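You operate a simulated robot arm through the tools that you are given. There is no shell and no other tool. Be economical: measure what you need, move in short steps, check, and stop when the job is done.

The job below is to be done with a simulated two-armed robot. You get a single attempt, and the scene is never put back.

TASK
Check the mix 95 beam in the 40 mm slot and damp it down.
Fine: dip the green pad in the water, wipe the beam in the slot till it is dark, put the pad back and lay the beam back in its tray. Leave the tray's other beam dry.

Only the result counts: the job must be done as asked and must still hold three seconds after the hand-in. Knocking over, shifting, dropping, spilling or breaking anything else fails it.

THE ROBOT
Two 7-joint arms with two-finger parallel grippers on one trunk, on a base that drives. Base frame: it is fixed to the floor where the robot stands at the start and does not move with it; the origin is under the middle of the robot, x ahead of it, y to its left, z up; the surface under the hand at the start is at about z = 0.86. Units: m, degrees, N and s.
The left shoulder is at the start at [0.05, 0.209, 1.196], the right one opposite. With the tool pointing down near the work surface each hand reaches from about 0.26 to 0.9 m from the robot's upright axis, wherever it stands, measured 20 degrees to its own side. Places, roughly: narrow slot [0.5, 0.1, 0.9]; tray [0.8, 0, 0.9]; tub [0.8, 0.2, 0.9]. Payload 4.4 kg a hand.
The TCP of each hand is the grasp point between the finger pads, 0.023 m short of the fingertips. In the tool frame z runs along the fingers and y along their closing line. Largest opening 0.094 m; finger width 0.038, thickness 0.01; the body of the gripper, 0.054 by 0.096 m, starts 0.039 m behind the TCP.
Orientation is told as [roll, pitch, yaw] about the base's x, y, z axes, in that order, counted from this pose: with the fingers straight down and closing along the base's y, the tool's x points along the base's -x, its y along +y and its z along -z.

THE INTERFACE
- The arms move only by the tool drive_tool. It takes "left_series", "right_series" or both (then of equal length, played together; a hand with none holds still); each is a list of rows, each a list of 7 numbers: the shift along the base's x, y, z in m, then the turn, a rotation vector about the base's x, y, z in degrees, then the gripper command, from -1 (fully open) to 1 (shut), values between in proportion. In form: [[tx, ty, tz, rx, ry, rz, fingers], ...]. A call has 1 to 12 rows; each row shifts and turns the commanded pose from where the row before left it. Rows are played at 5 a second. More than 0.05 m and 8.6 degrees between two rows, or a gripper value outside its range, and nothing of the call is played. Where a pose cannot be reached the arm comes as near as it can. A force on the tool above 40 N (or 10 N above the force at the start of the call, whichever is more), or a blocked arm, ends the call early, and 0.2 s more pass. Each finger travels about 0.108 m/s and halts on what it meets, pressing with about 27 N; the grip force reading is that of the motor and also rises with nothing between the fingers. The clock runs only during rows and for 0.2 s after the last one: add rows that do not move to give the fingers time. The reply holds the time, the measured pose of the TCP, the force on the tool along the base axes, the opening and the grip force, in the units named above and with some noise, with the torque about the TCP (base axes, N m) and any sound that the robot's microphone picked up, and new pictures: "views" is both (left out), scene, wrist or none (wrist: the cameras of the hands that moved).
- Cameras (640 x 400 px; columns grow to the right, rows downward): "scene" is now at [0.1562, 0.0125, 1.3764]; the picture's right is [0.14, -0.99, 0.00], its down [-0.49, -0.07, -0.87] and it looks along [0.86, 0.12, -0.50] (base axes); focal length 276 px, centre (320, 200). "left" rides on the left gripper at [0.087, -0.016, -0.074] in its tool frame; the picture's right is [0.18, 0.98, 0.00], its down [-0.58, 0.11, -0.81] and it looks along [-0.79, 0.15, 0.59] (tool axes); focal length 243 px, centre (320, 200). "right" rides on the right gripper at [0.086, 0.016, -0.075] in its tool frame; the picture's right is [-0.18, 0.98, 0.00], its down [-0.58, -0.11, -0.81] and it looks along [-0.79, -0.15, 0.59] (tool axes); focal length 243 px, centre (320, 200). There is no depth. A picture from a camera that has moved, and an enlarged one, comes with that camera's place and axes in the base frame and with its lens.
- slide_trunk(by): slides the trunk up (or, below 0, down) by that many m; the arms and the scene camera ride with it, the base frame stays. It gives what a move gives, with no picture.
- base_move(legs): drives the robot by 1 to 6 legs, each [ahead, left, turn to the left] in m, m and degrees, along the robot's own axes; the way and the turn of a leg run together, so that a leg with both is an arc; at most 1.5 m and 180 degrees a leg. The arms and the cameras ride along, it lands a little off, and it stops where it bumps. It gives what a move gives, and a new picture of the scene camera.
- pan_tilt(pan, tilt): turns the head with the scene camera to pan (to the left, within 80 degrees either way) and tilt (down, from -29 to 69), counted from straight ahead of the robot. It gives what a move gives, and a new picture of the scene camera.
- enlarge(camera, box): a new picture of the part [left, top, right, bottom] of that camera's present view, enlarged. It takes no simulated time.
- close_job(): hands the job in; it is judged then, once.

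Go step by step. Nothing tells you exact positions but the pictures and the camera data: compare them with the known pose of the tool, close in by small moves and look again before you grip or let go. The budget is 120 turns and 260 pictures, counting those below and the enlarged ones. Unless the task says otherwise, let go and move clear before handing in, and close with one line.

The tools are called after ">>>" by a JSON object that holds its "method" and its "body". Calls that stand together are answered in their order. drive_tool: Moves the arms, as the interface text tells. Its arguments: {"type":"object","properties":{"left_series":{"type":"array"},"right_series":{"type":"array"},"views":{"type":"string","enum":["both","scene","wrist","none"]}},"required":[]} The other tools are called the same way: slide_trunk (by) slides the trunk up or down; base_move (legs) drives the base; pan_tilt (pan, tilt) turns the head that bears the scene camera; enlarge (camera, box) takes an enlarged picture of a part of a camera's view; close_job () hands the job in.

At the start:

```text
time_s: 0.0
left_tcp_pos: [0.436, 0.2697, 1.2189]
left_orientation: [0.0, 0.0, 0.1]
left_contact_force: [0.4, 0.3, 0.5]
left_wrist_torque: [-0.02, 0.01, -0.01]
left_finger_gap: 0.094
left_gripper_force: 0.0
right_tcp_pos: [0.5848, -0.1661, 1.215]
right_orientation: [0.0, 0.0, -0.1]
right_contact_force: [-0.1, 0.6, 1.2]
right_wrist_torque: [0.0, -0.03, 0.02]
right_finger_gap: 0.0941
right_gripper_force: 0.0
trunk travel left (down, up): [-0.275, 0.288]
robot x, y, heading: [0.0005, -0.0014, 0.1]
head pan, tilt: [7.8, 29.8]
```

scene: 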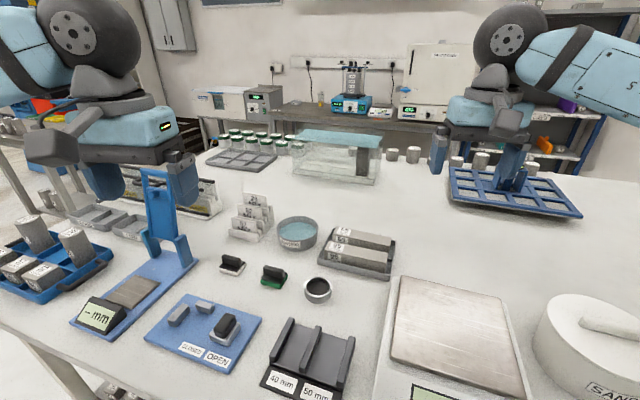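
right: 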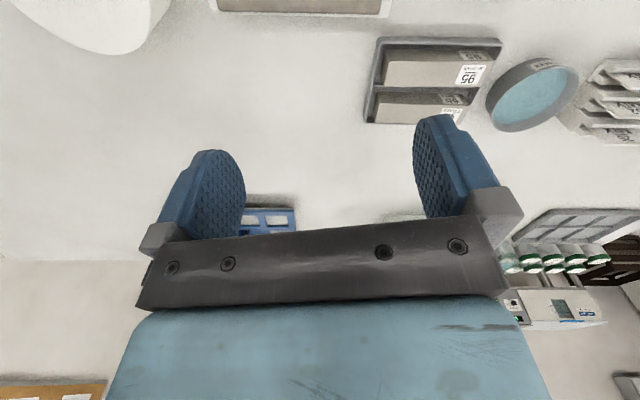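
left: 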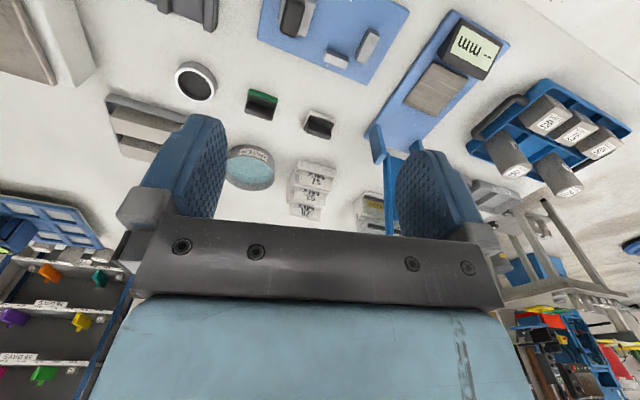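

I see a tray with two beams, a tub of water, a green pad and a white pad, and a two-slot gauge block (40 mm, 50 mm). I'll look closer at the beams, pads and slots first.

>>> {"method": "enlarge", "body": {"camera": "scene", "box": [300, 210, 410, 290]}}

>>> {"method": "enlarge", "body": {"camera": "scene", "box": [200, 240, 360, 400]}}

>>> {"method": "enlarge", "body": {"camera": "right", "box": [350, 20, 590, 150]}}

```text
5.00 times, centred on (355, 250) of scene
camera zoom: at [0.1562, 0.0125, 1.3764], right [0.14, -0.99, 0.0], down [-0.49, -0.07, -0.87], along [0.86, 0.12, -0.5], focal length 1382 px, centre (145, -50)
```

zoom: 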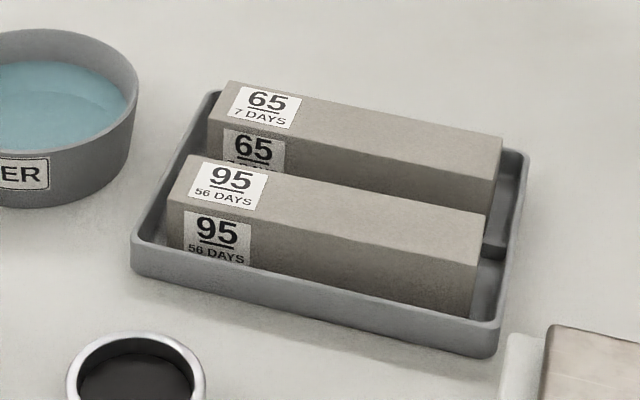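

```text
2.50 times, centred on (280, 320) of scene
camera zoom: at [0.1562, 0.0125, 1.3764], right [0.14, -0.99, 0.0], down [-0.49, -0.07, -0.87], along [0.86, 0.12, -0.5], focal length 691 px, centre (420, -100)
```

zoom: 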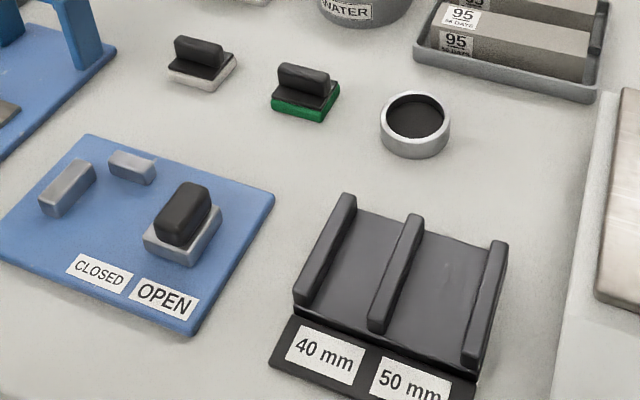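

```text
2.67 times, centred on (470, 85) of right
camera zoom: at [0.499, -0.1497, 1.2885], right [0.18, 0.98, 0.0], down [0.58, -0.11, 0.81], along [0.79, -0.15, -0.59], focal length 647 px, centre (-80, 507)
```

zoom: 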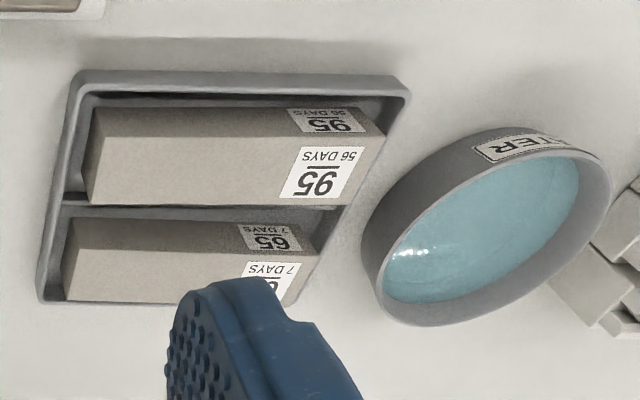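

Beam 95 is about 40x40x160 mm, centred near [0.72, 0.00], its axis about 10° off y. The green pad is near [0.63, 0.20]. Next I'll look closely at the slot block and the pad.

>>> {"method": "pan_tilt", "body": {"pan": 8, "tilt": 50}}

>>> {"method": "enlarge", "body": {"camera": "scene", "box": [230, 150, 390, 250]}}

>>> {"method": "enlarge", "body": {"camera": "left", "box": [220, 60, 340, 210]}}

```text
time_s: 0.8
left_tcp_pos: [0.4348, 0.2697, 1.2189]
left_orientation: [0.0, 0.0, 0.1]
left_contact_force: [1.0, -0.1, 0.1]
left_wrist_torque: [-0.02, -0.01, 0.01]
left_finger_gap: 0.094
left_gripper_force: 0.1
right_tcp_pos: [0.5858, -0.1667, 1.2152]
right_orientation: [0.0, 0.1, 0.0]
right_contact_force: [-0.3, -0.1, 0.3]
right_wrist_torque: [0.01, -0.02, -0.02]
right_finger_gap: 0.0938
right_gripper_force: 0.1
trunk travel left (down, up): [-0.275, 0.288]
robot x, y, heading: [0.0011, -0.0001, -0.1]
head pan, tilt: [8.0, 50.0]
camera scene: at [0.1428, 0.0109, 1.3467], right [0.14, -0.99, 0.0], down [-0.76, -0.11, -0.64], along [0.64, 0.09, -0.77], focal length 276 px, centre (320, 200)
```

scene: 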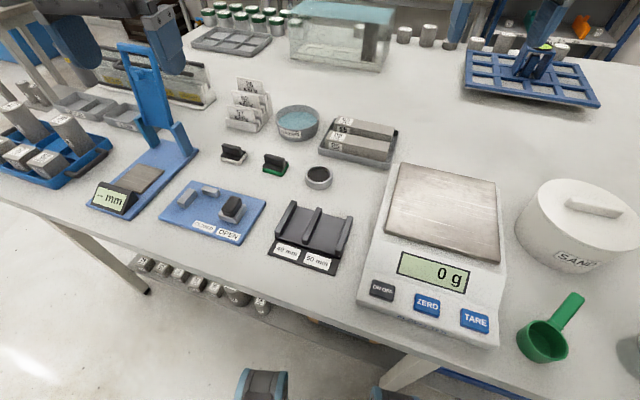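

```text
4.00 times, centred on (310, 200) of scene
camera zoom: at [0.1428, 0.0109, 1.3467], right [0.14, -0.99, 0.0], down [-0.76, -0.11, -0.64], along [0.64, 0.09, -0.77], focal length 1106 px, centre (360, 200)
```

zoom: 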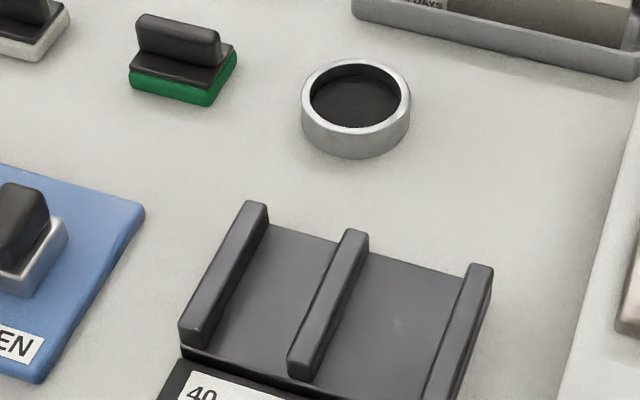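

```text
2.67 times, centred on (280, 135) of left
camera zoom: at [0.3489, 0.2529, 1.2928], right [-0.19, 0.98, 0.0], down [0.58, 0.11, 0.81], along [0.79, 0.15, -0.59], focal length 647 px, centre (427, 373)
```

zoom: 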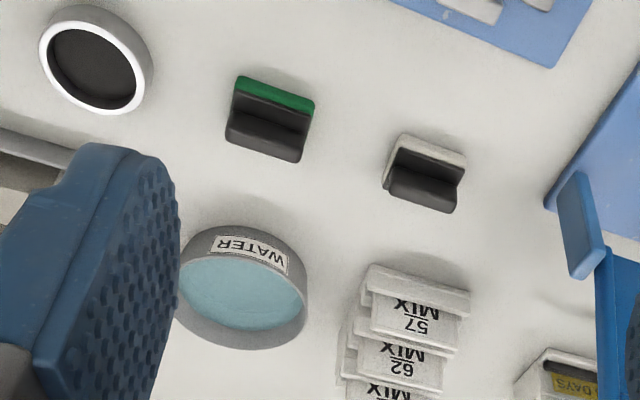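

The slot axis runs about -10° from x, with the slot near [0.46, 0.10]. I'll bring the left hand over the slot to look, and turn the right hand across the beam.

>>> {"method": "drive_tool", "body": {"left_series": [[-0.003, -0.01, -0.01, 0, 0, 0, -1], [-0.003, -0.01, -0.01, 0, 0, 0, -1], [-0.003, -0.01, -0.01, 0, 0, 0, -1], [-0.003, -0.01, -0.01, 0, 0, 0, -1], [-0.003, -0.01, -0.01, 0, 0, 0, -1], [-0.003, -0.01, -0.01, 0, 0, 0, -1], [-0.003, -0.01, -0.01, 0, 0, 0, -1], [-0.003, -0.01, -0.01, 0, 0, 0, -1], [-0.003, -0.01, -0.01, 0, 0, 0, -1], [-0.003, -0.01, -0.01, 0, 0, 0, -1], [0, 0, -0.01, 0, 0, 0, -1], [0, 0, -0.01, 0, 0, 0, -1]], "right_series": [[0.0112, 0.0136, -0.0125, 0, 0, 6.67, -1], [0.0112, 0.0136, -0.0125, 0, 0, 6.67, -1], [0.0112, 0.0136, -0.0125, 0, 0, 6.67, -1], [0.0112, 0.0136, -0.0125, 0, 0, 6.67, -1], [0.0112, 0.0136, -0.0125, 0, 0, 6.67, -1], [0.0112, 0.0136, -0.0125, 0, 0, 6.67, -1], [0.0112, 0.0136, -0.0125, 0, 0, 6.67, -1], [0.0112, 0.0136, -0.0125, 0, 0, 6.67, -1], [0.0112, 0.0136, -0.0125, 0, 0, 6.67, -1], [0.0112, 0.0136, -0.0125, 0, 0, 6.67, -1], [0.0112, 0.0136, -0.0125, 0, 0, 6.67, -1], [0.0112, 0.0136, -0.0125, 0, 0, 6.67, -1]]}}

```text
time_s: 3.4
left_tcp_pos: [0.4048, 0.1695, 1.0998]
left_orientation: [0.0, 0.0, 0.0]
left_contact_force: [-1.0, 0.0, 0.5]
left_wrist_torque: [0.01, 0.01, -0.01]
left_finger_gap: 0.0942
left_gripper_force: 0.0
right_tcp_pos: [0.6691, -0.0643, 1.1213]
right_orientation: [-0.1, 0.1, 50.0]
right_contact_force: [0.5, -0.4, -0.2]
right_wrist_torque: [0.02, -0.01, -0.02]
right_finger_gap: 0.0938
right_gripper_force: 0.1
right hand out of reach, approached as far as the arm can: row 8, 9, 10, 11, 12
trunk travel left (down, up): [-0.275, 0.288]
robot x, y, heading: [-0.0011, -0.0051, -0.1]
head pan, tilt: [8.0, 50.0]
camera scene: at [0.143, 0.011, 1.3466], right [0.14, -0.99, 0.0], down [-0.76, -0.11, -0.64], along [0.64, 0.09, -0.77], focal length 276 px, centre (320, 200)
camera right: at [0.6017, -0.1203, 1.1952], right [-0.63, 0.77, 0.0], down [0.46, 0.38, 0.81], along [0.62, 0.51, -0.59], focal length 243 px, centre (320, 200)
camera left: at [0.3195, 0.1527, 1.174], right [-0.18, 0.98, 0.0], down [0.58, 0.11, 0.81], along [0.79, 0.15, -0.59], focal length 243 px, centre (320, 200)
```

scene: 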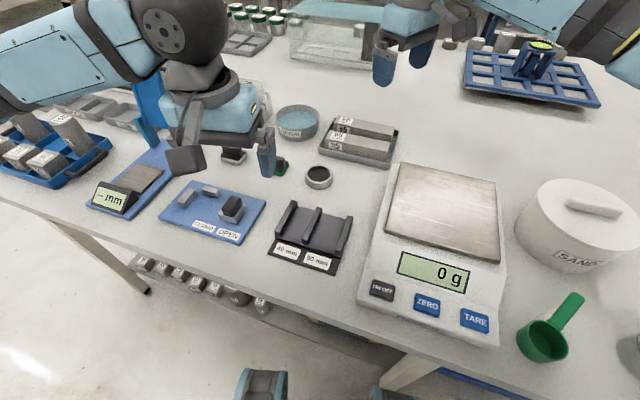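
right: 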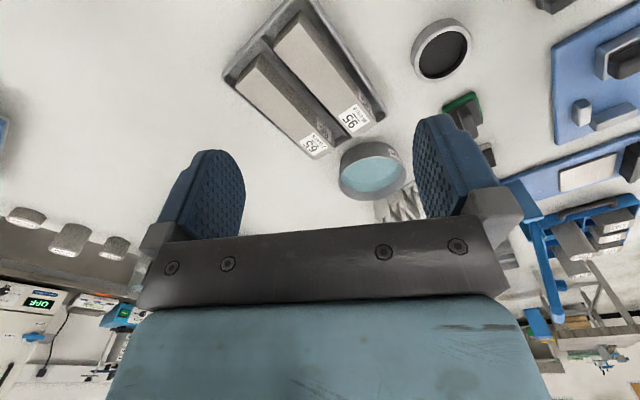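
left: 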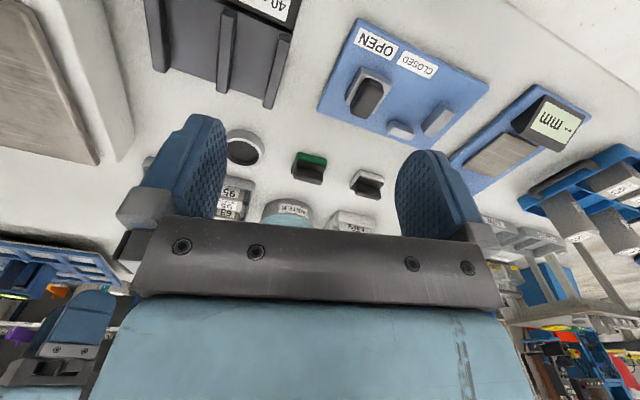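

The right wrist stops at about 50° of yaw, so I'll do the work with the left hand and park the right one. First I'll measure the slot and pad from the left wrist camera.

>>> {"method": "enlarge", "body": {"camera": "left", "box": [140, 0, 300, 110]}}

>>> {"method": "enlarge", "body": {"camera": "left", "box": [200, 120, 400, 240]}}

>>> {"method": "enlarge", "body": {"camera": "right", "box": [210, 0, 410, 180]}}

>>> {"method": "enlarge", "body": {"camera": "scene", "box": [260, 190, 370, 280]}}

```text
3.64 times, centred on (220, 55) of left
camera zoom: at [0.3195, 0.1527, 1.174], right [-0.18, 0.98, 0.0], down [0.58, 0.11, 0.81], along [0.79, 0.15, -0.59], focal length 882 px, centre (684, 727)
```

zoom: 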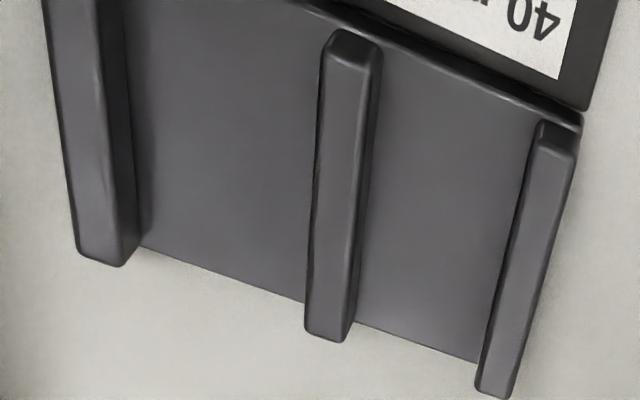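

```text
3.20 times, centred on (300, 180) of left
camera zoom: at [0.3195, 0.1527, 1.174], right [-0.18, 0.98, 0.0], down [0.58, 0.11, 0.81], along [0.79, 0.15, -0.59], focal length 776 px, centre (384, 264)
```

zoom: 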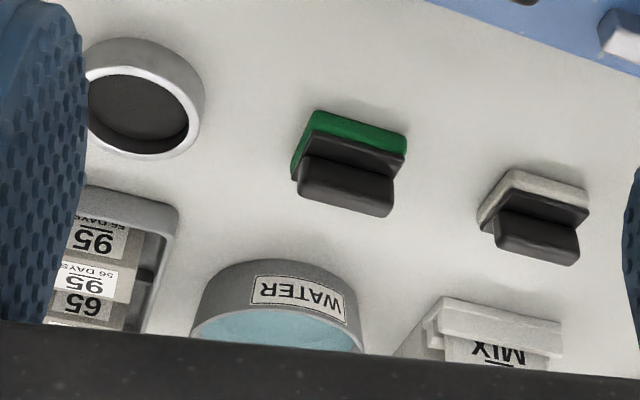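

```text
2.22 times, centred on (310, 90) of right
camera zoom: at [0.6017, -0.1203, 1.1952], right [-0.63, 0.77, 0.0], down [0.46, 0.38, 0.81], along [0.62, 0.51, -0.59], focal length 539 px, centre (342, 444)
```

zoom: 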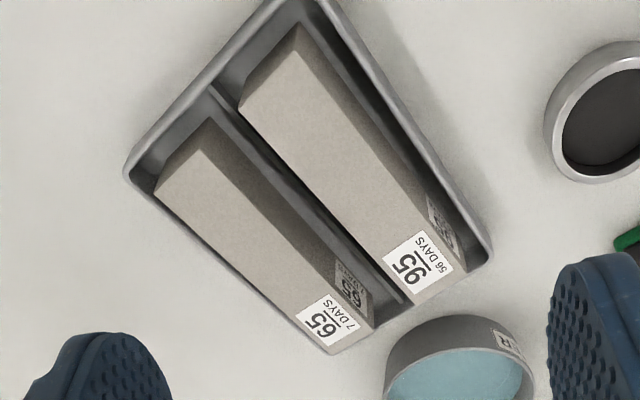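

```text
4.44 times, centred on (315, 235) of scene
camera zoom: at [0.143, 0.011, 1.3466], right [0.14, -0.99, 0.0], down [-0.76, -0.11, -0.64], along [0.64, 0.09, -0.77], focal length 1228 px, centre (342, 44)
```

zoom: 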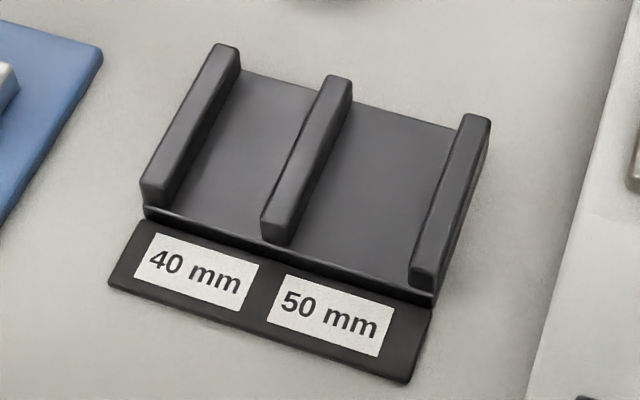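

Rail tops sit at z≈0.885 and the slot is centred near [0.468, 0.100], about 45 mm wide. The beam top is at z≈0.90, centred near [0.725, -0.004]. I'll park the right hand and turn the left to +80°.

>>> {"method": "drive_tool", "body": {"left_series": [[0, 0, 0, 0, 0, 6.67, -1], [0, 0, 0, 0, 0, 6.67, -1], [0, 0, 0, 0, 0, 6.67, -1], [0, 0, 0, 0, 0, 6.67, -1], [0, 0, 0, 0, 0, 6.67, -1], [0.01, 0, 0, 0, 0, 6.67, -1], [0.02, 0, 0, 0, 0, 6.67, -1], [0.02, 0, 0, 0, 0, 6.67, -1], [0.02, 0, 0, 0, 0, 6.67, -1], [0.02, 0, 0, 0, 0, 6.67, -1], [0.02, 0, 0, 0, 0, 6.67, -1], [0.02, 0, 0, 0, 0, 6.67, -1]], "right_series": [[-0.01, -0.025, 0.01, 0, 0, -5, -1], [-0.01, -0.03, 0.01, 0, 0, -5, -1], [-0.01, -0.03, 0.01, 0, 0, -5, -1], [-0.01, -0.03, 0.01, 0, 0, -5, -1], [-0.01, -0.03, 0.01, 0, 0, -5, -1], [-0.01, -0.03, 0.01, 0, 0, -5, -1], [-0.01, -0.03, 0.01, 0, 0, -5, -1], [-0.01, -0.03, 0.01, 0, 0, -5, -1], [-0.01, -0.03, 0.01, 0, 0, -5, -1], [-0.01, -0.03, 0.01, 0, 0, -5, -1], [-0.01, -0.03, 0, 0, 0, 0, -1], [-0.01, -0.03, 0, 0, 0, 0, -1]], "views": "none"}}

>>> {"method": "drive_tool", "body": {"left_series": [[0.02, -0.017, 0, 0, 0, 0, -1], [0.02, -0.017, 0, 0, 0, 0, -1], [0.02, -0.017, 0, 0, 0, 0, -1], [0.02, -0.017, 0, 0, 0, 0, -1], [0.02, -0.017, -0.01, 0, 0, 0, -1], [0.02, -0.017, -0.01, 0, 0, 0, -1], [0.02, -0.017, -0.01, 0, 0, 0, -1], [0.02, -0.017, -0.01, 0, 0, 0, -1], [0.02, -0.017, -0.01, 0, 0, 0, -1], [0.01, -0.02, -0.01, 0, 0, 0, -1]]}}

```text
time_s: 6.0
left_tcp_pos: [0.5331, 0.1695, 1.0989]
left_orientation: [0.0, -0.1, 80.2]
left_contact_force: [-0.1, -0.9, 0.8]
left_wrist_torque: [0.03, 0.0, 0.01]
left_finger_gap: 0.0937
left_gripper_force: 0.1
right_tcp_pos: [0.5471, -0.4211, 1.2223]
right_orientation: [0.0, 0.0, 0.0]
right_contact_force: [-0.8, 0.5, -0.4]
right_wrist_torque: [-0.03, 0.02, 0.0]
right_finger_gap: 0.094
right_gripper_force: 0.1
trunk travel left (down, up): [-0.275, 0.288]
robot x, y, heading: [0.0014, -0.0002, 0.1]
head pan, tilt: [8.0, 50.0]
```

```text
time_s: 8.2
left_tcp_pos: [0.7238, -0.0058, 1.0401]
left_orientation: [0.0, -0.1, 80.1]
left_contact_force: [0.2, -0.2, -0.1]
left_wrist_torque: [-0.02, 0.01, 0.01]
left_finger_gap: 0.0942
left_gripper_force: 0.0
right_tcp_pos: [0.5488, -0.4211, 1.2223]
right_orientation: [0.0, 0.1, 0.0]
right_contact_force: [-1.0, 0.3, 0.6]
right_wrist_torque: [0.03, 0.04, -0.01]
right_finger_gap: 0.0938
right_gripper_force: 0.0
trunk travel left (down, up): [-0.275, 0.288]
robot x, y, heading: [-0.0011, 0.0003, 0.1]
head pan, tilt: [8.0, 50.0]
camera scene: at [0.1428, 0.0099, 1.3466], right [0.14, -0.99, 0.0], down [-0.76, -0.11, -0.64], along [0.64, 0.09, -0.77], focal length 276 px, centre (320, 200)
camera left: at [0.7263, -0.0935, 1.1131], right [-1.0, -0.01, 0.0], down [-0.01, 0.59, 0.81], along [-0.01, 0.81, -0.59], focal length 243 px, centre (320, 200)
```

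scene: 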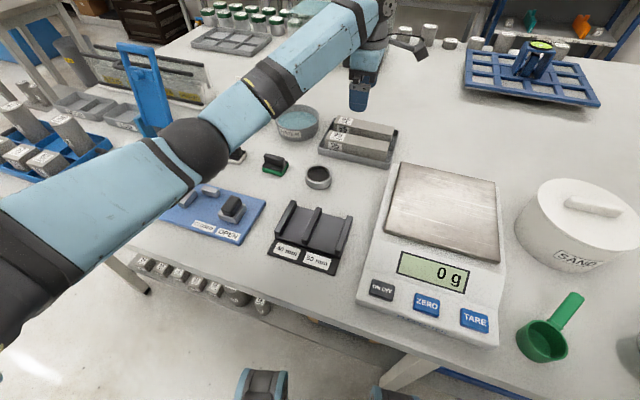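
left: 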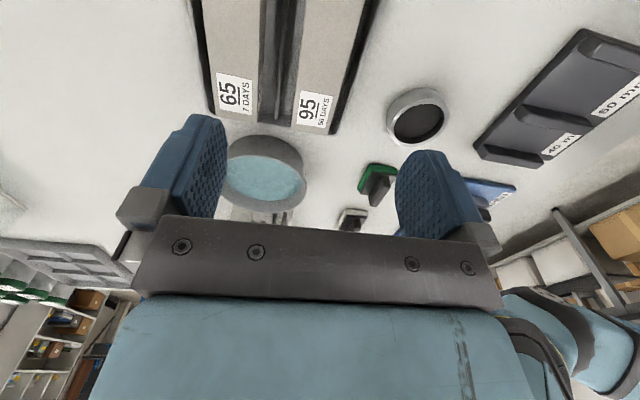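

The hand is over the tray at +80°. I'll zoom in to refine the beam's place and the finger clearance.

>>> {"method": "enlarge", "body": {"camera": "left", "box": [180, 0, 400, 150]}}

```text
2.67 times, centred on (290, 75) of left
camera zoom: at [0.7263, -0.0935, 1.1131], right [-1.0, -0.01, 0.0], down [-0.01, 0.59, 0.81], along [-0.01, 0.81, -0.59], focal length 647 px, centre (400, 533)
```

zoom: 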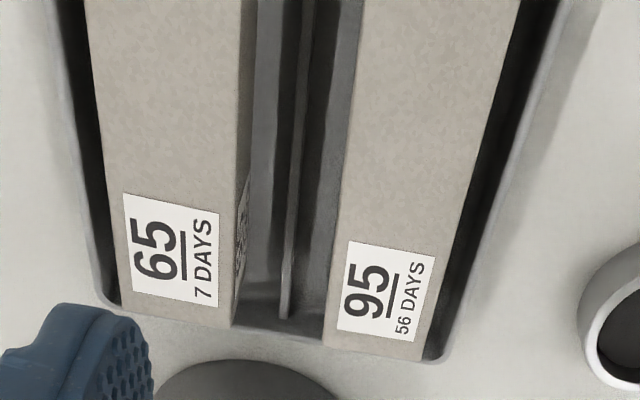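

The beam centre reads [0.7225, -0.004] at 80°, almost under the hand. I'll lower it with the fingers partly closed, to just above the tray wall.

>>> {"method": "drive_tool", "body": {"left_series": [[-0.001, 0.002, -0.02, 0, 0, 0, -0.5], [0, 0, -0.02, 0, 0, 0, -0.5], [0, 0, -0.02, 0, 0, 0, -0.5], [0, 0, -0.02, 0, 0, 0, -0.5], [0, 0, -0.01, 0, 0, 0, -0.5], [0, 0, -0.01, 0, 0, 0, -0.5], [0, 0, -0.01, 0, 0, 0, -0.5]]}}

>>> {"method": "enlarge", "body": {"camera": "scene", "box": [290, 50, 430, 190]}}

```text
time_s: 9.8
left_tcp_pos: [0.7229, -0.0018, 0.9288]
left_orientation: [0.0, 0.0, 80.1]
left_contact_force: [0.0, -0.5, 0.1]
left_wrist_torque: [0.0, -0.01, 0.01]
left_finger_gap: 0.0709
left_gripper_force: 0.1
right_tcp_pos: [0.5472, -0.4202, 1.2226]
right_orientation: [0.0, 0.0, 0.1]
right_contact_force: [0.9, -0.4, -0.7]
right_wrist_torque: [0.02, 0.0, -0.02]
right_finger_gap: 0.0941
right_gripper_force: 0.0
trunk travel left (down, up): [-0.275, 0.288]
robot x, y, heading: [-0.0005, -0.0033, 0.1]
head pan, tilt: [8.0, 50.0]
camera scene: at [0.1429, 0.0109, 1.3466], right [0.14, -0.99, 0.0], down [-0.76, -0.11, -0.64], along [0.64, 0.09, -0.77], focal length 276 px, centre (320, 200)
camera left: at [0.7256, -0.0902, 1.0022], right [-1.0, -0.01, 0.0], down [-0.01, 0.59, 0.81], along [-0.01, 0.81, -0.59], focal length 243 px, centre (320, 200)
```

scene: 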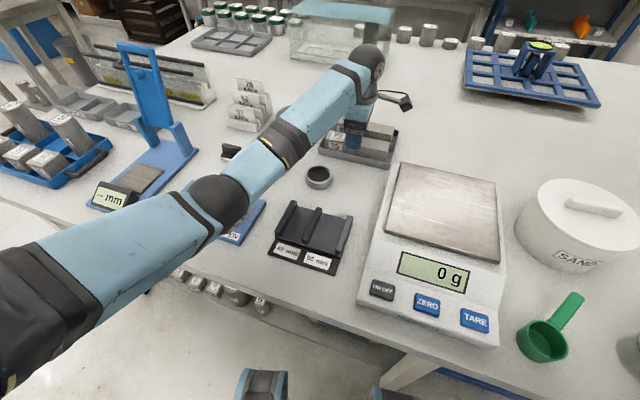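
left: 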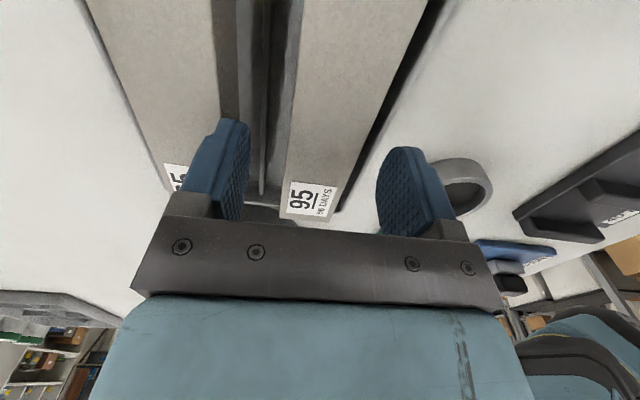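

```text
2.86 times, centred on (360, 120) of scene
camera zoom: at [0.1429, 0.0109, 1.3466], right [0.14, -0.99, 0.0], down [-0.76, -0.11, -0.64], along [0.64, 0.09, -0.77], focal length 790 px, centre (206, 429)
```

zoom: 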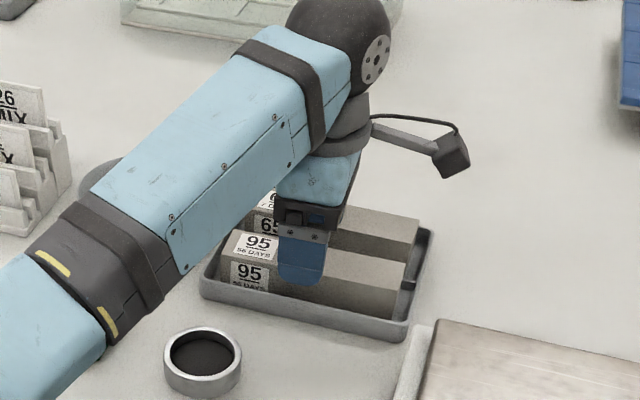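

The fingers straddle the beam. I'll lower the last 22 mm and close.

>>> {"method": "drive_tool", "body": {"left_series": [[0, 0, -0.01, 0, 0, 0, -0.5], [0, 0, -0.01, 0, 0, 0, -0.5], [0, 0, -0.003, 0, 0, 0, -0.3], [0, 0, 0, 0, 0, 0, 0.0], [0, 0, 0, 0, 0, 0, 0.4], [0, 0, 0, 0, 0, 0, 1], [0, 0, 0, 0, 0, 0, 1], [0, 0, 0, 0, 0, 0, 1]]}}

```text
time_s: 11.6
left_tcp_pos: [0.7254, -0.0009, 0.9062]
left_orientation: [0.0, 0.0, 80.1]
left_contact_force: [-0.1, -0.7, 0.0]
left_wrist_torque: [-0.41, 0.09, 0.05]
left_finger_gap: 0.0401
left_gripper_force: 27.0
right_tcp_pos: [0.5486, -0.419, 1.2208]
right_orientation: [0.0, 0.0, 0.1]
right_contact_force: [-0.2, 0.5, 0.2]
right_wrist_torque: [0.01, 0.03, 0.0]
right_finger_gap: 0.0941
right_gripper_force: 0.0
trunk travel left (down, up): [-0.275, 0.288]
robot x, y, heading: [-0.0004, 0.0012, -0.1]
head pan, tilt: [8.0, 50.0]
camera scene: at [0.1429, 0.0109, 1.3466], right [0.14, -0.99, 0.0], down [-0.76, -0.11, -0.64], along [0.64, 0.09, -0.77], focal length 276 px, centre (320, 200)
camera left: at [0.7261, -0.0896, 0.9795], right [-1.0, -0.01, 0.0], down [-0.01, 0.59, 0.81], along [-0.01, 0.81, -0.59], focal length 243 px, centre (320, 200)
```

scene: 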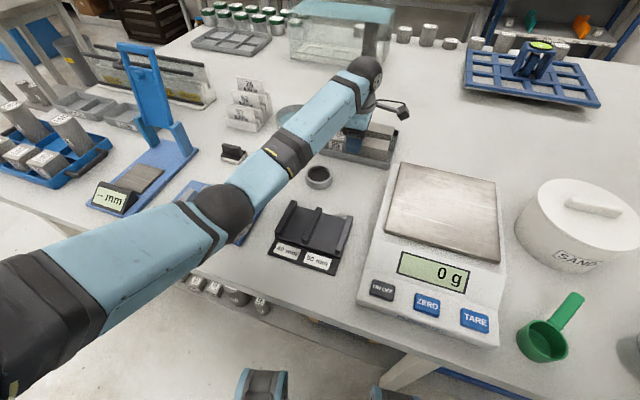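
left: 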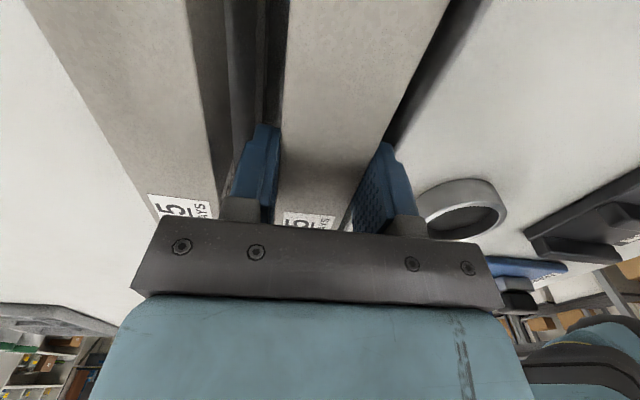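

The beam is gripped (gap 40.1 mm). I'll lift it straight up.

>>> {"method": "drive_tool", "body": {"left_series": [[0, 0, 0.01, 0, 0, 0, 1], [0, 0, 0.015, 0, 0, 0, 1], [0, 0, 0.02, 0, 0, 0, 1], [0, 0, 0.025, 0, 0, 0, 1], [0, 0, 0.025, 0, 0, 0, 1], [0, 0, 0.02, 0, 0, 0, 1]]}}

```text
time_s: 13.0
left_tcp_pos: [0.7223, -0.0023, 1.0242]
left_orientation: [0.0, 0.0, 80.2]
left_contact_force: [0.5, -0.1, -0.1]
left_wrist_torque: [0.01, -0.01, -0.01]
left_finger_gap: 0.0
left_gripper_force: 26.6
right_tcp_pos: [0.5486, -0.4196, 1.2221]
right_orientation: [-0.1, 0.0, 0.0]
right_contact_force: [0.3, 0.4, 0.2]
right_wrist_torque: [0.02, -0.02, 0.01]
right_finger_gap: 0.094
right_gripper_force: 0.1
trunk travel left (down, up): [-0.275, 0.288]
robot x, y, heading: [-0.0028, 0.004, -0.0]
head pan, tilt: [8.0, 50.0]
camera scene: at [0.1424, 0.0108, 1.3466], right [0.14, -0.99, 0.0], down [-0.76, -0.11, -0.64], along [0.64, 0.09, -0.77], focal length 276 px, centre (320, 200)
camera left: at [0.7242, -0.0911, 1.0966], right [-1.0, -0.01, 0.0], down [-0.01, 0.59, 0.81], along [-0.01, 0.81, -0.59], focal length 243 px, centre (320, 200)
```

scene: 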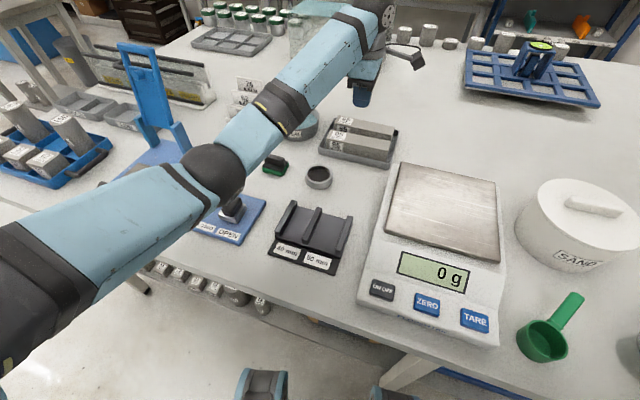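
left: 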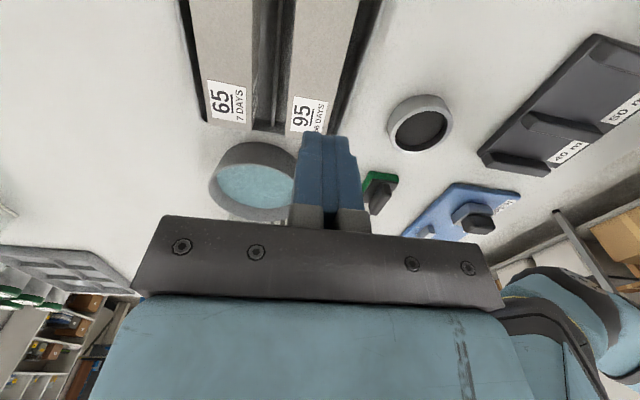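

The beam slipped out of the grip and is still in the tray, so my hold was too shallow. I'll look at where it lies.

>>> {"method": "enlarge", "body": {"camera": "left", "box": [170, 0, 410, 150]}}

>>> {"method": "enlarge", "body": {"camera": "scene", "box": [300, 100, 410, 180]}}

```text
2.67 times, centred on (290, 75) of left
camera zoom: at [0.7242, -0.0911, 1.0966], right [-1.0, -0.01, 0.0], down [-0.01, 0.59, 0.81], along [-0.01, 0.81, -0.59], focal length 647 px, centre (400, 533)
```

zoom: 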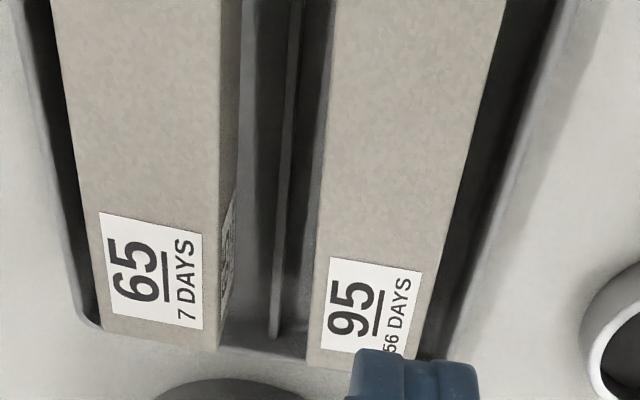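

```text
5.00 times, centred on (355, 140) of scene
camera zoom: at [0.1424, 0.0108, 1.3466], right [0.14, -0.99, 0.0], down [-0.76, -0.11, -0.64], along [0.64, 0.09, -0.77], focal length 1382 px, centre (145, 500)
```

zoom: 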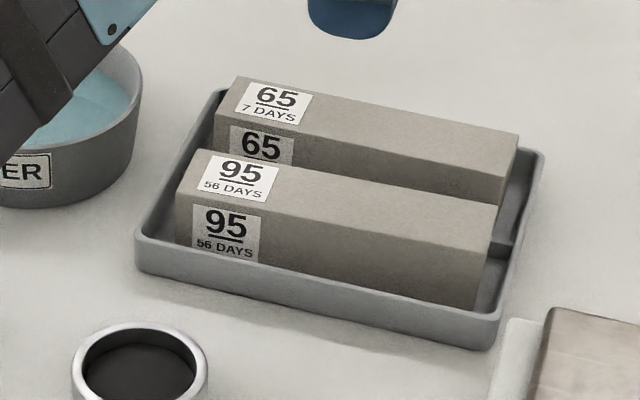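

The beam hasn't moved. I'll retry with a slightly deeper hold, a longer squeeze and a slow lift.

>>> {"method": "drive_tool", "body": {"left_series": [[0, 0, -0.03, 0, 0, 0, -0.3], [0, 0, -0.03, 0, 0, 0, -0.3], [0, 0, -0.03, 0, 0, 0, -0.3], [0, 0, -0.02, 0, 0, 0, -0.2], [0, 0, -0.012, 0, 0, 0, -0.2]], "views": "wrist"}}

>>> {"method": "enlarge", "body": {"camera": "left", "box": [180, 80, 460, 255]}}

```text
time_s: 14.2
left_tcp_pos: [0.7217, -0.0018, 0.9078]
left_orientation: [-0.7, 0.0, 80.1]
left_contact_force: [2.8, 4.4, 33.6]
left_wrist_torque: [0.35, 1.17, -0.13]
left_finger_gap: 0.0554
left_gripper_force: 0.0
right_tcp_pos: [0.5438, -0.4195, 1.2244]
right_orientation: [-0.1, -0.2, 0.1]
right_contact_force: [0.2, 0.1, -0.5]
right_wrist_torque: [-0.03, 0.01, -0.03]
right_finger_gap: 0.0938
right_gripper_force: 0.1
trunk travel left (down, up): [-0.275, 0.288]
robot x, y, heading: [0.0014, 0.0028, -0.0]
head pan, tilt: [8.0, 50.0]
camera left: at [0.7228, -0.0897, 0.9811], right [-1.0, -0.01, -0.01], down [-0.02, 0.59, 0.8], along [0.0, 0.8, -0.59], focal length 243 px, centre (320, 200)
```

left: 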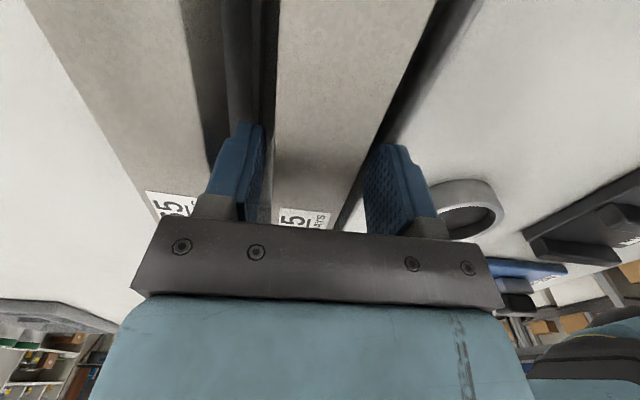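

```text
2.29 times, centred on (320, 168) of left
camera zoom: at [0.7228, -0.0897, 0.9811], right [-1.0, -0.01, -0.01], down [-0.02, 0.59, 0.8], along [0.0, 0.8, -0.59], focal length 555 px, centre (320, 274)
```

zoom: 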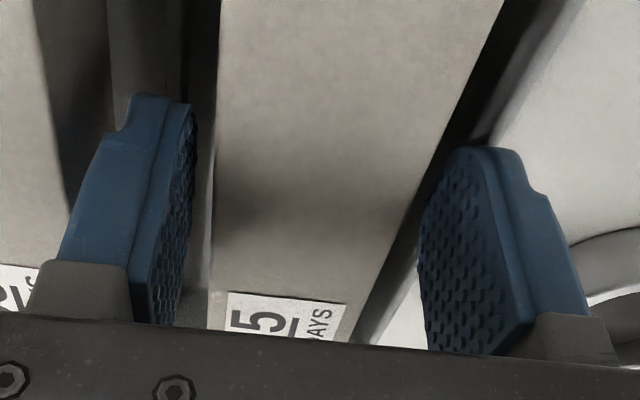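

The near finger touched the tray rim at z≈0.884. I'll lift off, recentre toward +x, narrow the opening to 46 mm and look.

>>> {"method": "drive_tool", "body": {"left_series": [[0, 0, 0.015, 0, 0, 0, -0.2], [0.001, 0, 0.005, 0, 0, 0, -0.2], [0.0, 0, 0, 0, 0, 0, 0.02], [0, 0, 0, 0, 0, 0, 0.02]], "views": "wrist"}}

>>> {"method": "enlarge", "body": {"camera": "left", "box": [180, 80, 460, 255]}}

>>> {"method": "enlarge", "body": {"camera": "scene", "box": [300, 90, 420, 180]}}

```text
time_s: 15.2
left_tcp_pos: [0.7243, -0.0019, 0.9194]
left_orientation: [0.0, 0.1, 80.1]
left_contact_force: [-0.6, -1.5, 0.1]
left_wrist_torque: [-0.01, -0.02, 0.02]
left_finger_gap: 0.0458
left_gripper_force: 0.1
right_tcp_pos: [0.5482, -0.4204, 1.2221]
right_orientation: [0.1, -0.1, 0.1]
right_contact_force: [-0.2, -0.1, 0.8]
right_wrist_torque: [-0.02, 0.02, 0.01]
right_finger_gap: 0.0942
right_gripper_force: 0.1
trunk travel left (down, up): [-0.275, 0.288]
robot x, y, heading: [0.0016, -0.0013, -0.3]
head pan, tilt: [8.0, 50.0]
camera left: at [0.7261, -0.0902, 0.9928], right [-1.0, -0.01, 0.0], down [-0.01, 0.59, 0.81], along [-0.01, 0.81, -0.59], focal length 243 px, centre (320, 200)
```

left: 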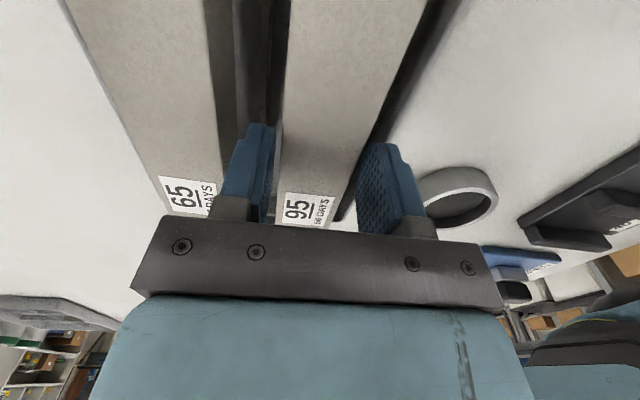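

```text
2.29 times, centred on (320, 168) of left
camera zoom: at [0.7261, -0.0902, 0.9928], right [-1.0, -0.01, 0.0], down [-0.01, 0.59, 0.81], along [-0.01, 0.81, -0.59], focal length 555 px, centre (320, 274)
```

zoom: 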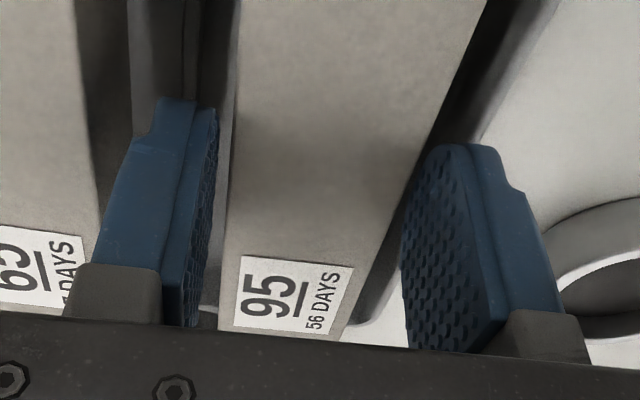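

```text
4.44 times, centred on (360, 135) of scene
camera zoom: at [0.1425, 0.011, 1.3466], right [0.14, -0.99, 0.0], down [-0.76, -0.11, -0.64], along [0.64, 0.09, -0.77], focal length 1228 px, centre (142, 489)
```

zoom: 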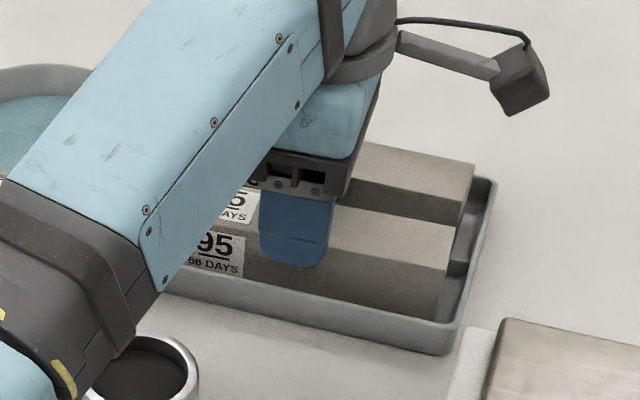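

The fingers are centred with little play. I'll descend beside the beam inside the rim, in small steps.

>>> {"method": "drive_tool", "body": {"left_series": [[0, 0, -0.008, 0, 0, 0, 0.02], [0, 0, -0.006, 0, 0, 0, 0.02], [0, 0, -0.005, 0, 0, 0, 0.02], [0, 0, -0.005, 0, 0, 0, 0.02], [0, 0, 0, 0, 0, 0, 0.02]], "views": "wrist"}}

```text
time_s: 16.4
left_tcp_pos: [0.7246, -0.0012, 0.8971]
left_orientation: [-0.2, 0.0, 80.0]
left_contact_force: [0.5, 2.4, 10.2]
left_wrist_torque: [0.02, -0.33, 0.11]
left_finger_gap: 0.0462
left_gripper_force: 0.1
right_tcp_pos: [0.5477, -0.4199, 1.2228]
right_orientation: [0.0, 0.0, -0.1]
right_contact_force: [0.3, 0.6, 0.3]
right_wrist_torque: [0.01, 0.02, -0.01]
right_finger_gap: 0.0942
right_gripper_force: 0.0
trunk travel left (down, up): [-0.275, 0.288]
robot x, y, heading: [0.0014, 0.0017, -0.0]
head pan, tilt: [8.0, 50.0]
camera left: at [0.7268, -0.0897, 0.9712], right [-1.0, -0.01, 0.0], down [-0.01, 0.59, 0.81], along [-0.01, 0.81, -0.59], focal length 243 px, centre (320, 200)
```

left: 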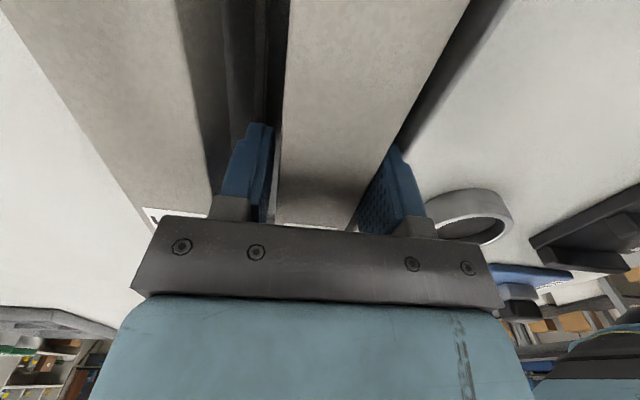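

The far finger is just touching the divider at z≈0.874. I'll rise 1.5 mm, squeeze, and lift a little, slowly.

>>> {"method": "drive_tool", "body": {"left_series": [[0, 0, 0.002, 0, 0, 0, 0.1], [0, 0, 0, 0, 0, 0, 1], [0, 0, 0, 0, 0, 0, 1], [0, 0, 0, 0, 0, 0, 1], [0, 0, 0, 0, 0, 0, 1]], "views": "none"}}

>>> {"method": "drive_tool", "body": {"left_series": [[0, 0, 0.003, 0, 0, 0, 1], [0, 0, 0.003, 0, 0, 0, 1], [0, 0, 0.003, 0, 0, 0, 1], [0, 0, 0.003, 0, 0, 0, 1], [0, 0, 0, 0, 0, 0, 1]], "views": "both"}}

```text
time_s: 17.6
left_tcp_pos: [0.7243, -0.002, 0.8983]
left_orientation: [0.0, 0.0, 80.1]
left_contact_force: [-2.1, -1.2, 0.2]
left_wrist_torque: [0.28, -0.11, 0.02]
left_finger_gap: 0.0401
left_gripper_force: 26.9
right_tcp_pos: [0.5477, -0.4206, 1.2213]
right_orientation: [0.0, 0.2, 0.1]
right_contact_force: [0.0, 0.5, 0.7]
right_wrist_torque: [-0.01, -0.01, 0.02]
right_finger_gap: 0.0939
right_gripper_force: 0.0
trunk travel left (down, up): [-0.275, 0.288]
robot x, y, heading: [0.0009, 0.0019, -0.1]
head pan, tilt: [8.0, 50.0]
```

```text
time_s: 18.8
left_tcp_pos: [0.724, -0.0014, 0.9088]
left_orientation: [0.0, 0.1, 80.1]
left_contact_force: [0.1, 0.6, -5.1]
left_wrist_torque: [0.04, -0.01, 0.01]
left_finger_gap: 0.0399
left_gripper_force: 27.2
right_tcp_pos: [0.5494, -0.4197, 1.221]
right_orientation: [0.0, 0.1, 0.0]
right_contact_force: [0.3, -0.7, -0.4]
right_wrist_torque: [0.01, 0.02, -0.02]
right_finger_gap: 0.0941
right_gripper_force: 0.0
trunk travel left (down, up): [-0.275, 0.288]
robot x, y, heading: [-0.0002, -0.0017, 0.1]
head pan, tilt: [8.0, 50.0]
camera scene: at [0.1435, 0.011, 1.3465], right [0.14, -0.99, 0.0], down [-0.76, -0.11, -0.64], along [0.64, 0.09, -0.77], focal length 276 px, centre (320, 200)
camera left: at [0.7271, -0.09, 0.9818], right [-1.0, -0.01, 0.0], down [-0.01, 0.59, 0.81], along [-0.01, 0.81, -0.59], focal length 243 px, centre (320, 200)
```

scene: 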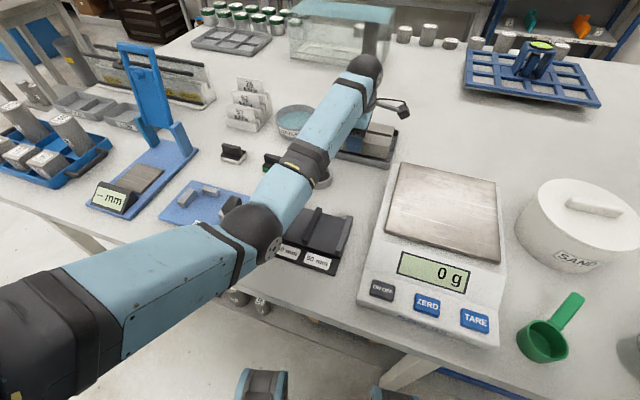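
left: 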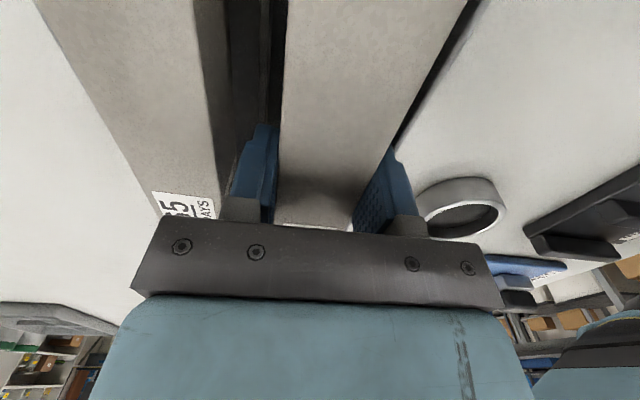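

The beam is now held (about 5 N hanging). In the slot, though, the rails leave only about 20 mm to grip, so I'll set it down here and test a shallower grip with a slow lift.

>>> {"method": "drive_tool", "body": {"left_series": [[0, 0, -0.004, 0, 0, 0, 1], [0, 0, -0.004, 0, 0, 0, 1], [0, 0, -0.003, 0, 0, 0, 1], [0, 0, 0, 0, 0, 0, 1], [0, 0, 0, 0, 0, 0, 0.05], [0, 0, 0.001, 0, 0, 0, 0.05], [0, 0, 0.006, 0, 0, 0, 0.05], [0, 0, 0, 0, 0, 0, 1], [0, 0, 0, 0, 0, 0, 1], [0, 0, 0, 0, 0, 0, 1], [0, 0, 0, 0, 0, 0, 1]], "views": "none"}}

>>> {"method": "drive_tool", "body": {"left_series": [[0, 0, 0.003, 0, 0, 0, 1], [0, 0, 0.003, 0, 0, 0, 1], [0, 0, 0.003, 0, 0, 0, 1], [0, 0, 0.003, 0, 0, 0, 1], [0, 0, 0, 0, 0, 0, 1]], "views": "wrist"}}

```text
time_s: 21.2
left_tcp_pos: [0.7249, -0.0008, 0.9046]
left_orientation: [0.0, 0.0, 80.0]
left_contact_force: [-0.3, -1.5, -0.1]
left_wrist_torque: [0.02, -0.04, 0.01]
left_finger_gap: 0.04
left_gripper_force: 27.0
right_tcp_pos: [0.5493, -0.4198, 1.2215]
right_orientation: [0.0, 0.2, 0.0]
right_contact_force: [-0.7, 0.2, 0.2]
right_wrist_torque: [0.01, 0.02, -0.01]
right_finger_gap: 0.0939
right_gripper_force: 0.0
trunk travel left (down, up): [-0.275, 0.288]
robot x, y, heading: [0.0014, 0.0006, 0.1]
head pan, tilt: [8.0, 50.0]
```

```text
time_s: 22.4
left_tcp_pos: [0.7244, -0.0005, 0.9163]
left_orientation: [0.0, -0.1, 80.1]
left_contact_force: [-0.6, 0.3, -4.6]
left_wrist_torque: [0.02, -0.02, -0.03]
left_finger_gap: 0.04
left_gripper_force: 26.7
right_tcp_pos: [0.5493, -0.4206, 1.2211]
right_orientation: [-0.1, 0.1, 0.0]
right_contact_force: [0.0, -0.8, 0.1]
right_wrist_torque: [0.01, -0.02, 0.01]
right_finger_gap: 0.0939
right_gripper_force: 0.0
trunk travel left (down, up): [-0.275, 0.288]
robot x, y, heading: [-0.0033, -0.001, 0.0]
head pan, tilt: [8.0, 50.0]
camera left: at [0.727, -0.0893, 0.99], right [-1.0, -0.01, 0.0], down [-0.01, 0.59, 0.81], along [-0.01, 0.81, -0.59], focal length 243 px, centre (320, 200)
```

left: 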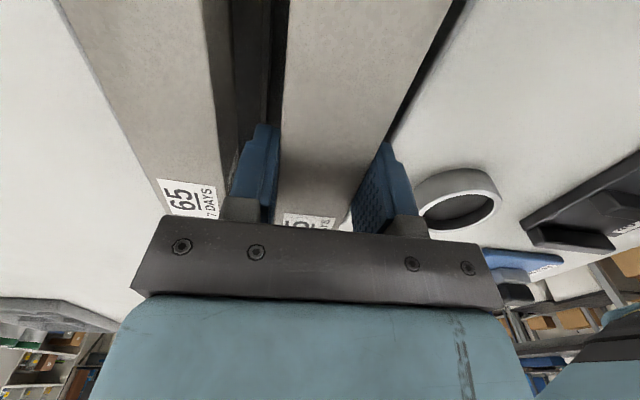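

The grip at 0.9046 holds. I'll keep lifting gently.

>>> {"method": "drive_tool", "body": {"left_series": [[0, 0, 0.004, 0, 0, 0, 1], [0, 0, 0.006, 0, 0, 0, 1], [0, 0, 0.008, 0, 0, 0, 1], [0, 0, 0.01, 0, 0, 0, 1], [0, 0, 0.01, 0, 0, 0, 1], [0, 0, 0.01, 0, 0, 0, 1], [0, 0, 0.01, 0, 0, 0, 1], [0, 0, 0.008, 0, 0, 0, 1], [0, 0, 0.006, 0, 0, 0, 1], [0, 0, 0.004, 0, 0, 0, 1]], "views": "both"}}

>>> {"method": "enlarge", "body": {"camera": "scene", "box": [290, 60, 430, 180]}}

```text
time_s: 24.6
left_tcp_pos: [0.7332, 0.0021, 0.9875]
left_orientation: [-0.1, -0.2, 80.3]
left_contact_force: [0.1, 0.6, -6.7]
left_wrist_torque: [0.08, -0.01, -0.01]
left_finger_gap: 0.04
left_gripper_force: 26.7
left hand out of reach, approached as far as the arm can: row 8, 10
right_tcp_pos: [0.5478, -0.4211, 1.2209]
right_orientation: [0.0, 0.1, 0.0]
right_contact_force: [-0.1, 0.0, 0.3]
right_wrist_torque: [0.0, 0.0, 0.01]
right_finger_gap: 0.094
right_gripper_force: 0.1
trunk travel left (down, up): [-0.275, 0.288]
robot x, y, heading: [-0.0027, 0.0003, 0.1]
head pan, tilt: [8.0, 50.0]
camera scene: at [0.1434, 0.0109, 1.3465], right [0.14, -0.99, 0.0], down [-0.76, -0.11, -0.64], along [0.64, 0.09, -0.77], focal length 276 px, centre (320, 200)
camera left: at [0.736, -0.0872, 1.0616], right [-1.0, -0.02, 0.0], down [-0.01, 0.59, 0.81], along [-0.01, 0.81, -0.59], focal length 243 px, centre (320, 200)
```

scene: 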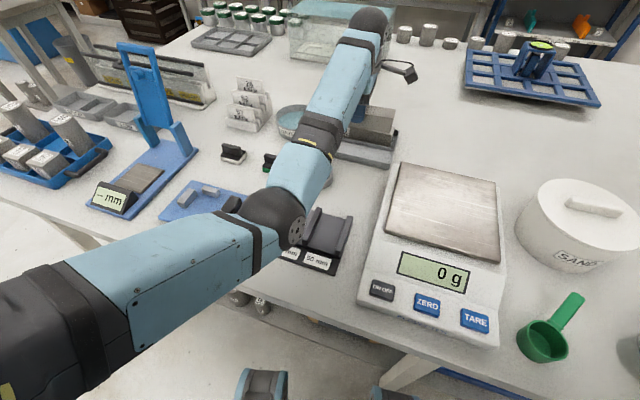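
left: 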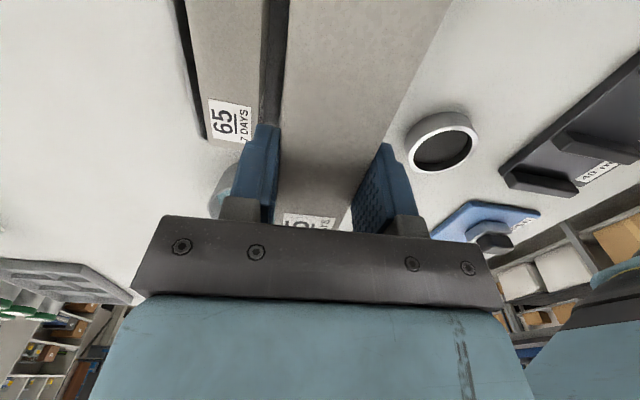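

```text
3.33 times, centred on (360, 120) of scene
camera zoom: at [0.1434, 0.0109, 1.3465], right [0.14, -0.99, 0.0], down [-0.76, -0.11, -0.64], along [0.64, 0.09, -0.77], focal length 921 px, centre (187, 467)
```

zoom: 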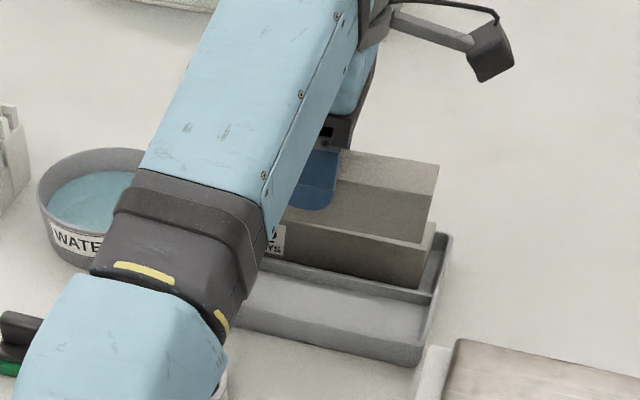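

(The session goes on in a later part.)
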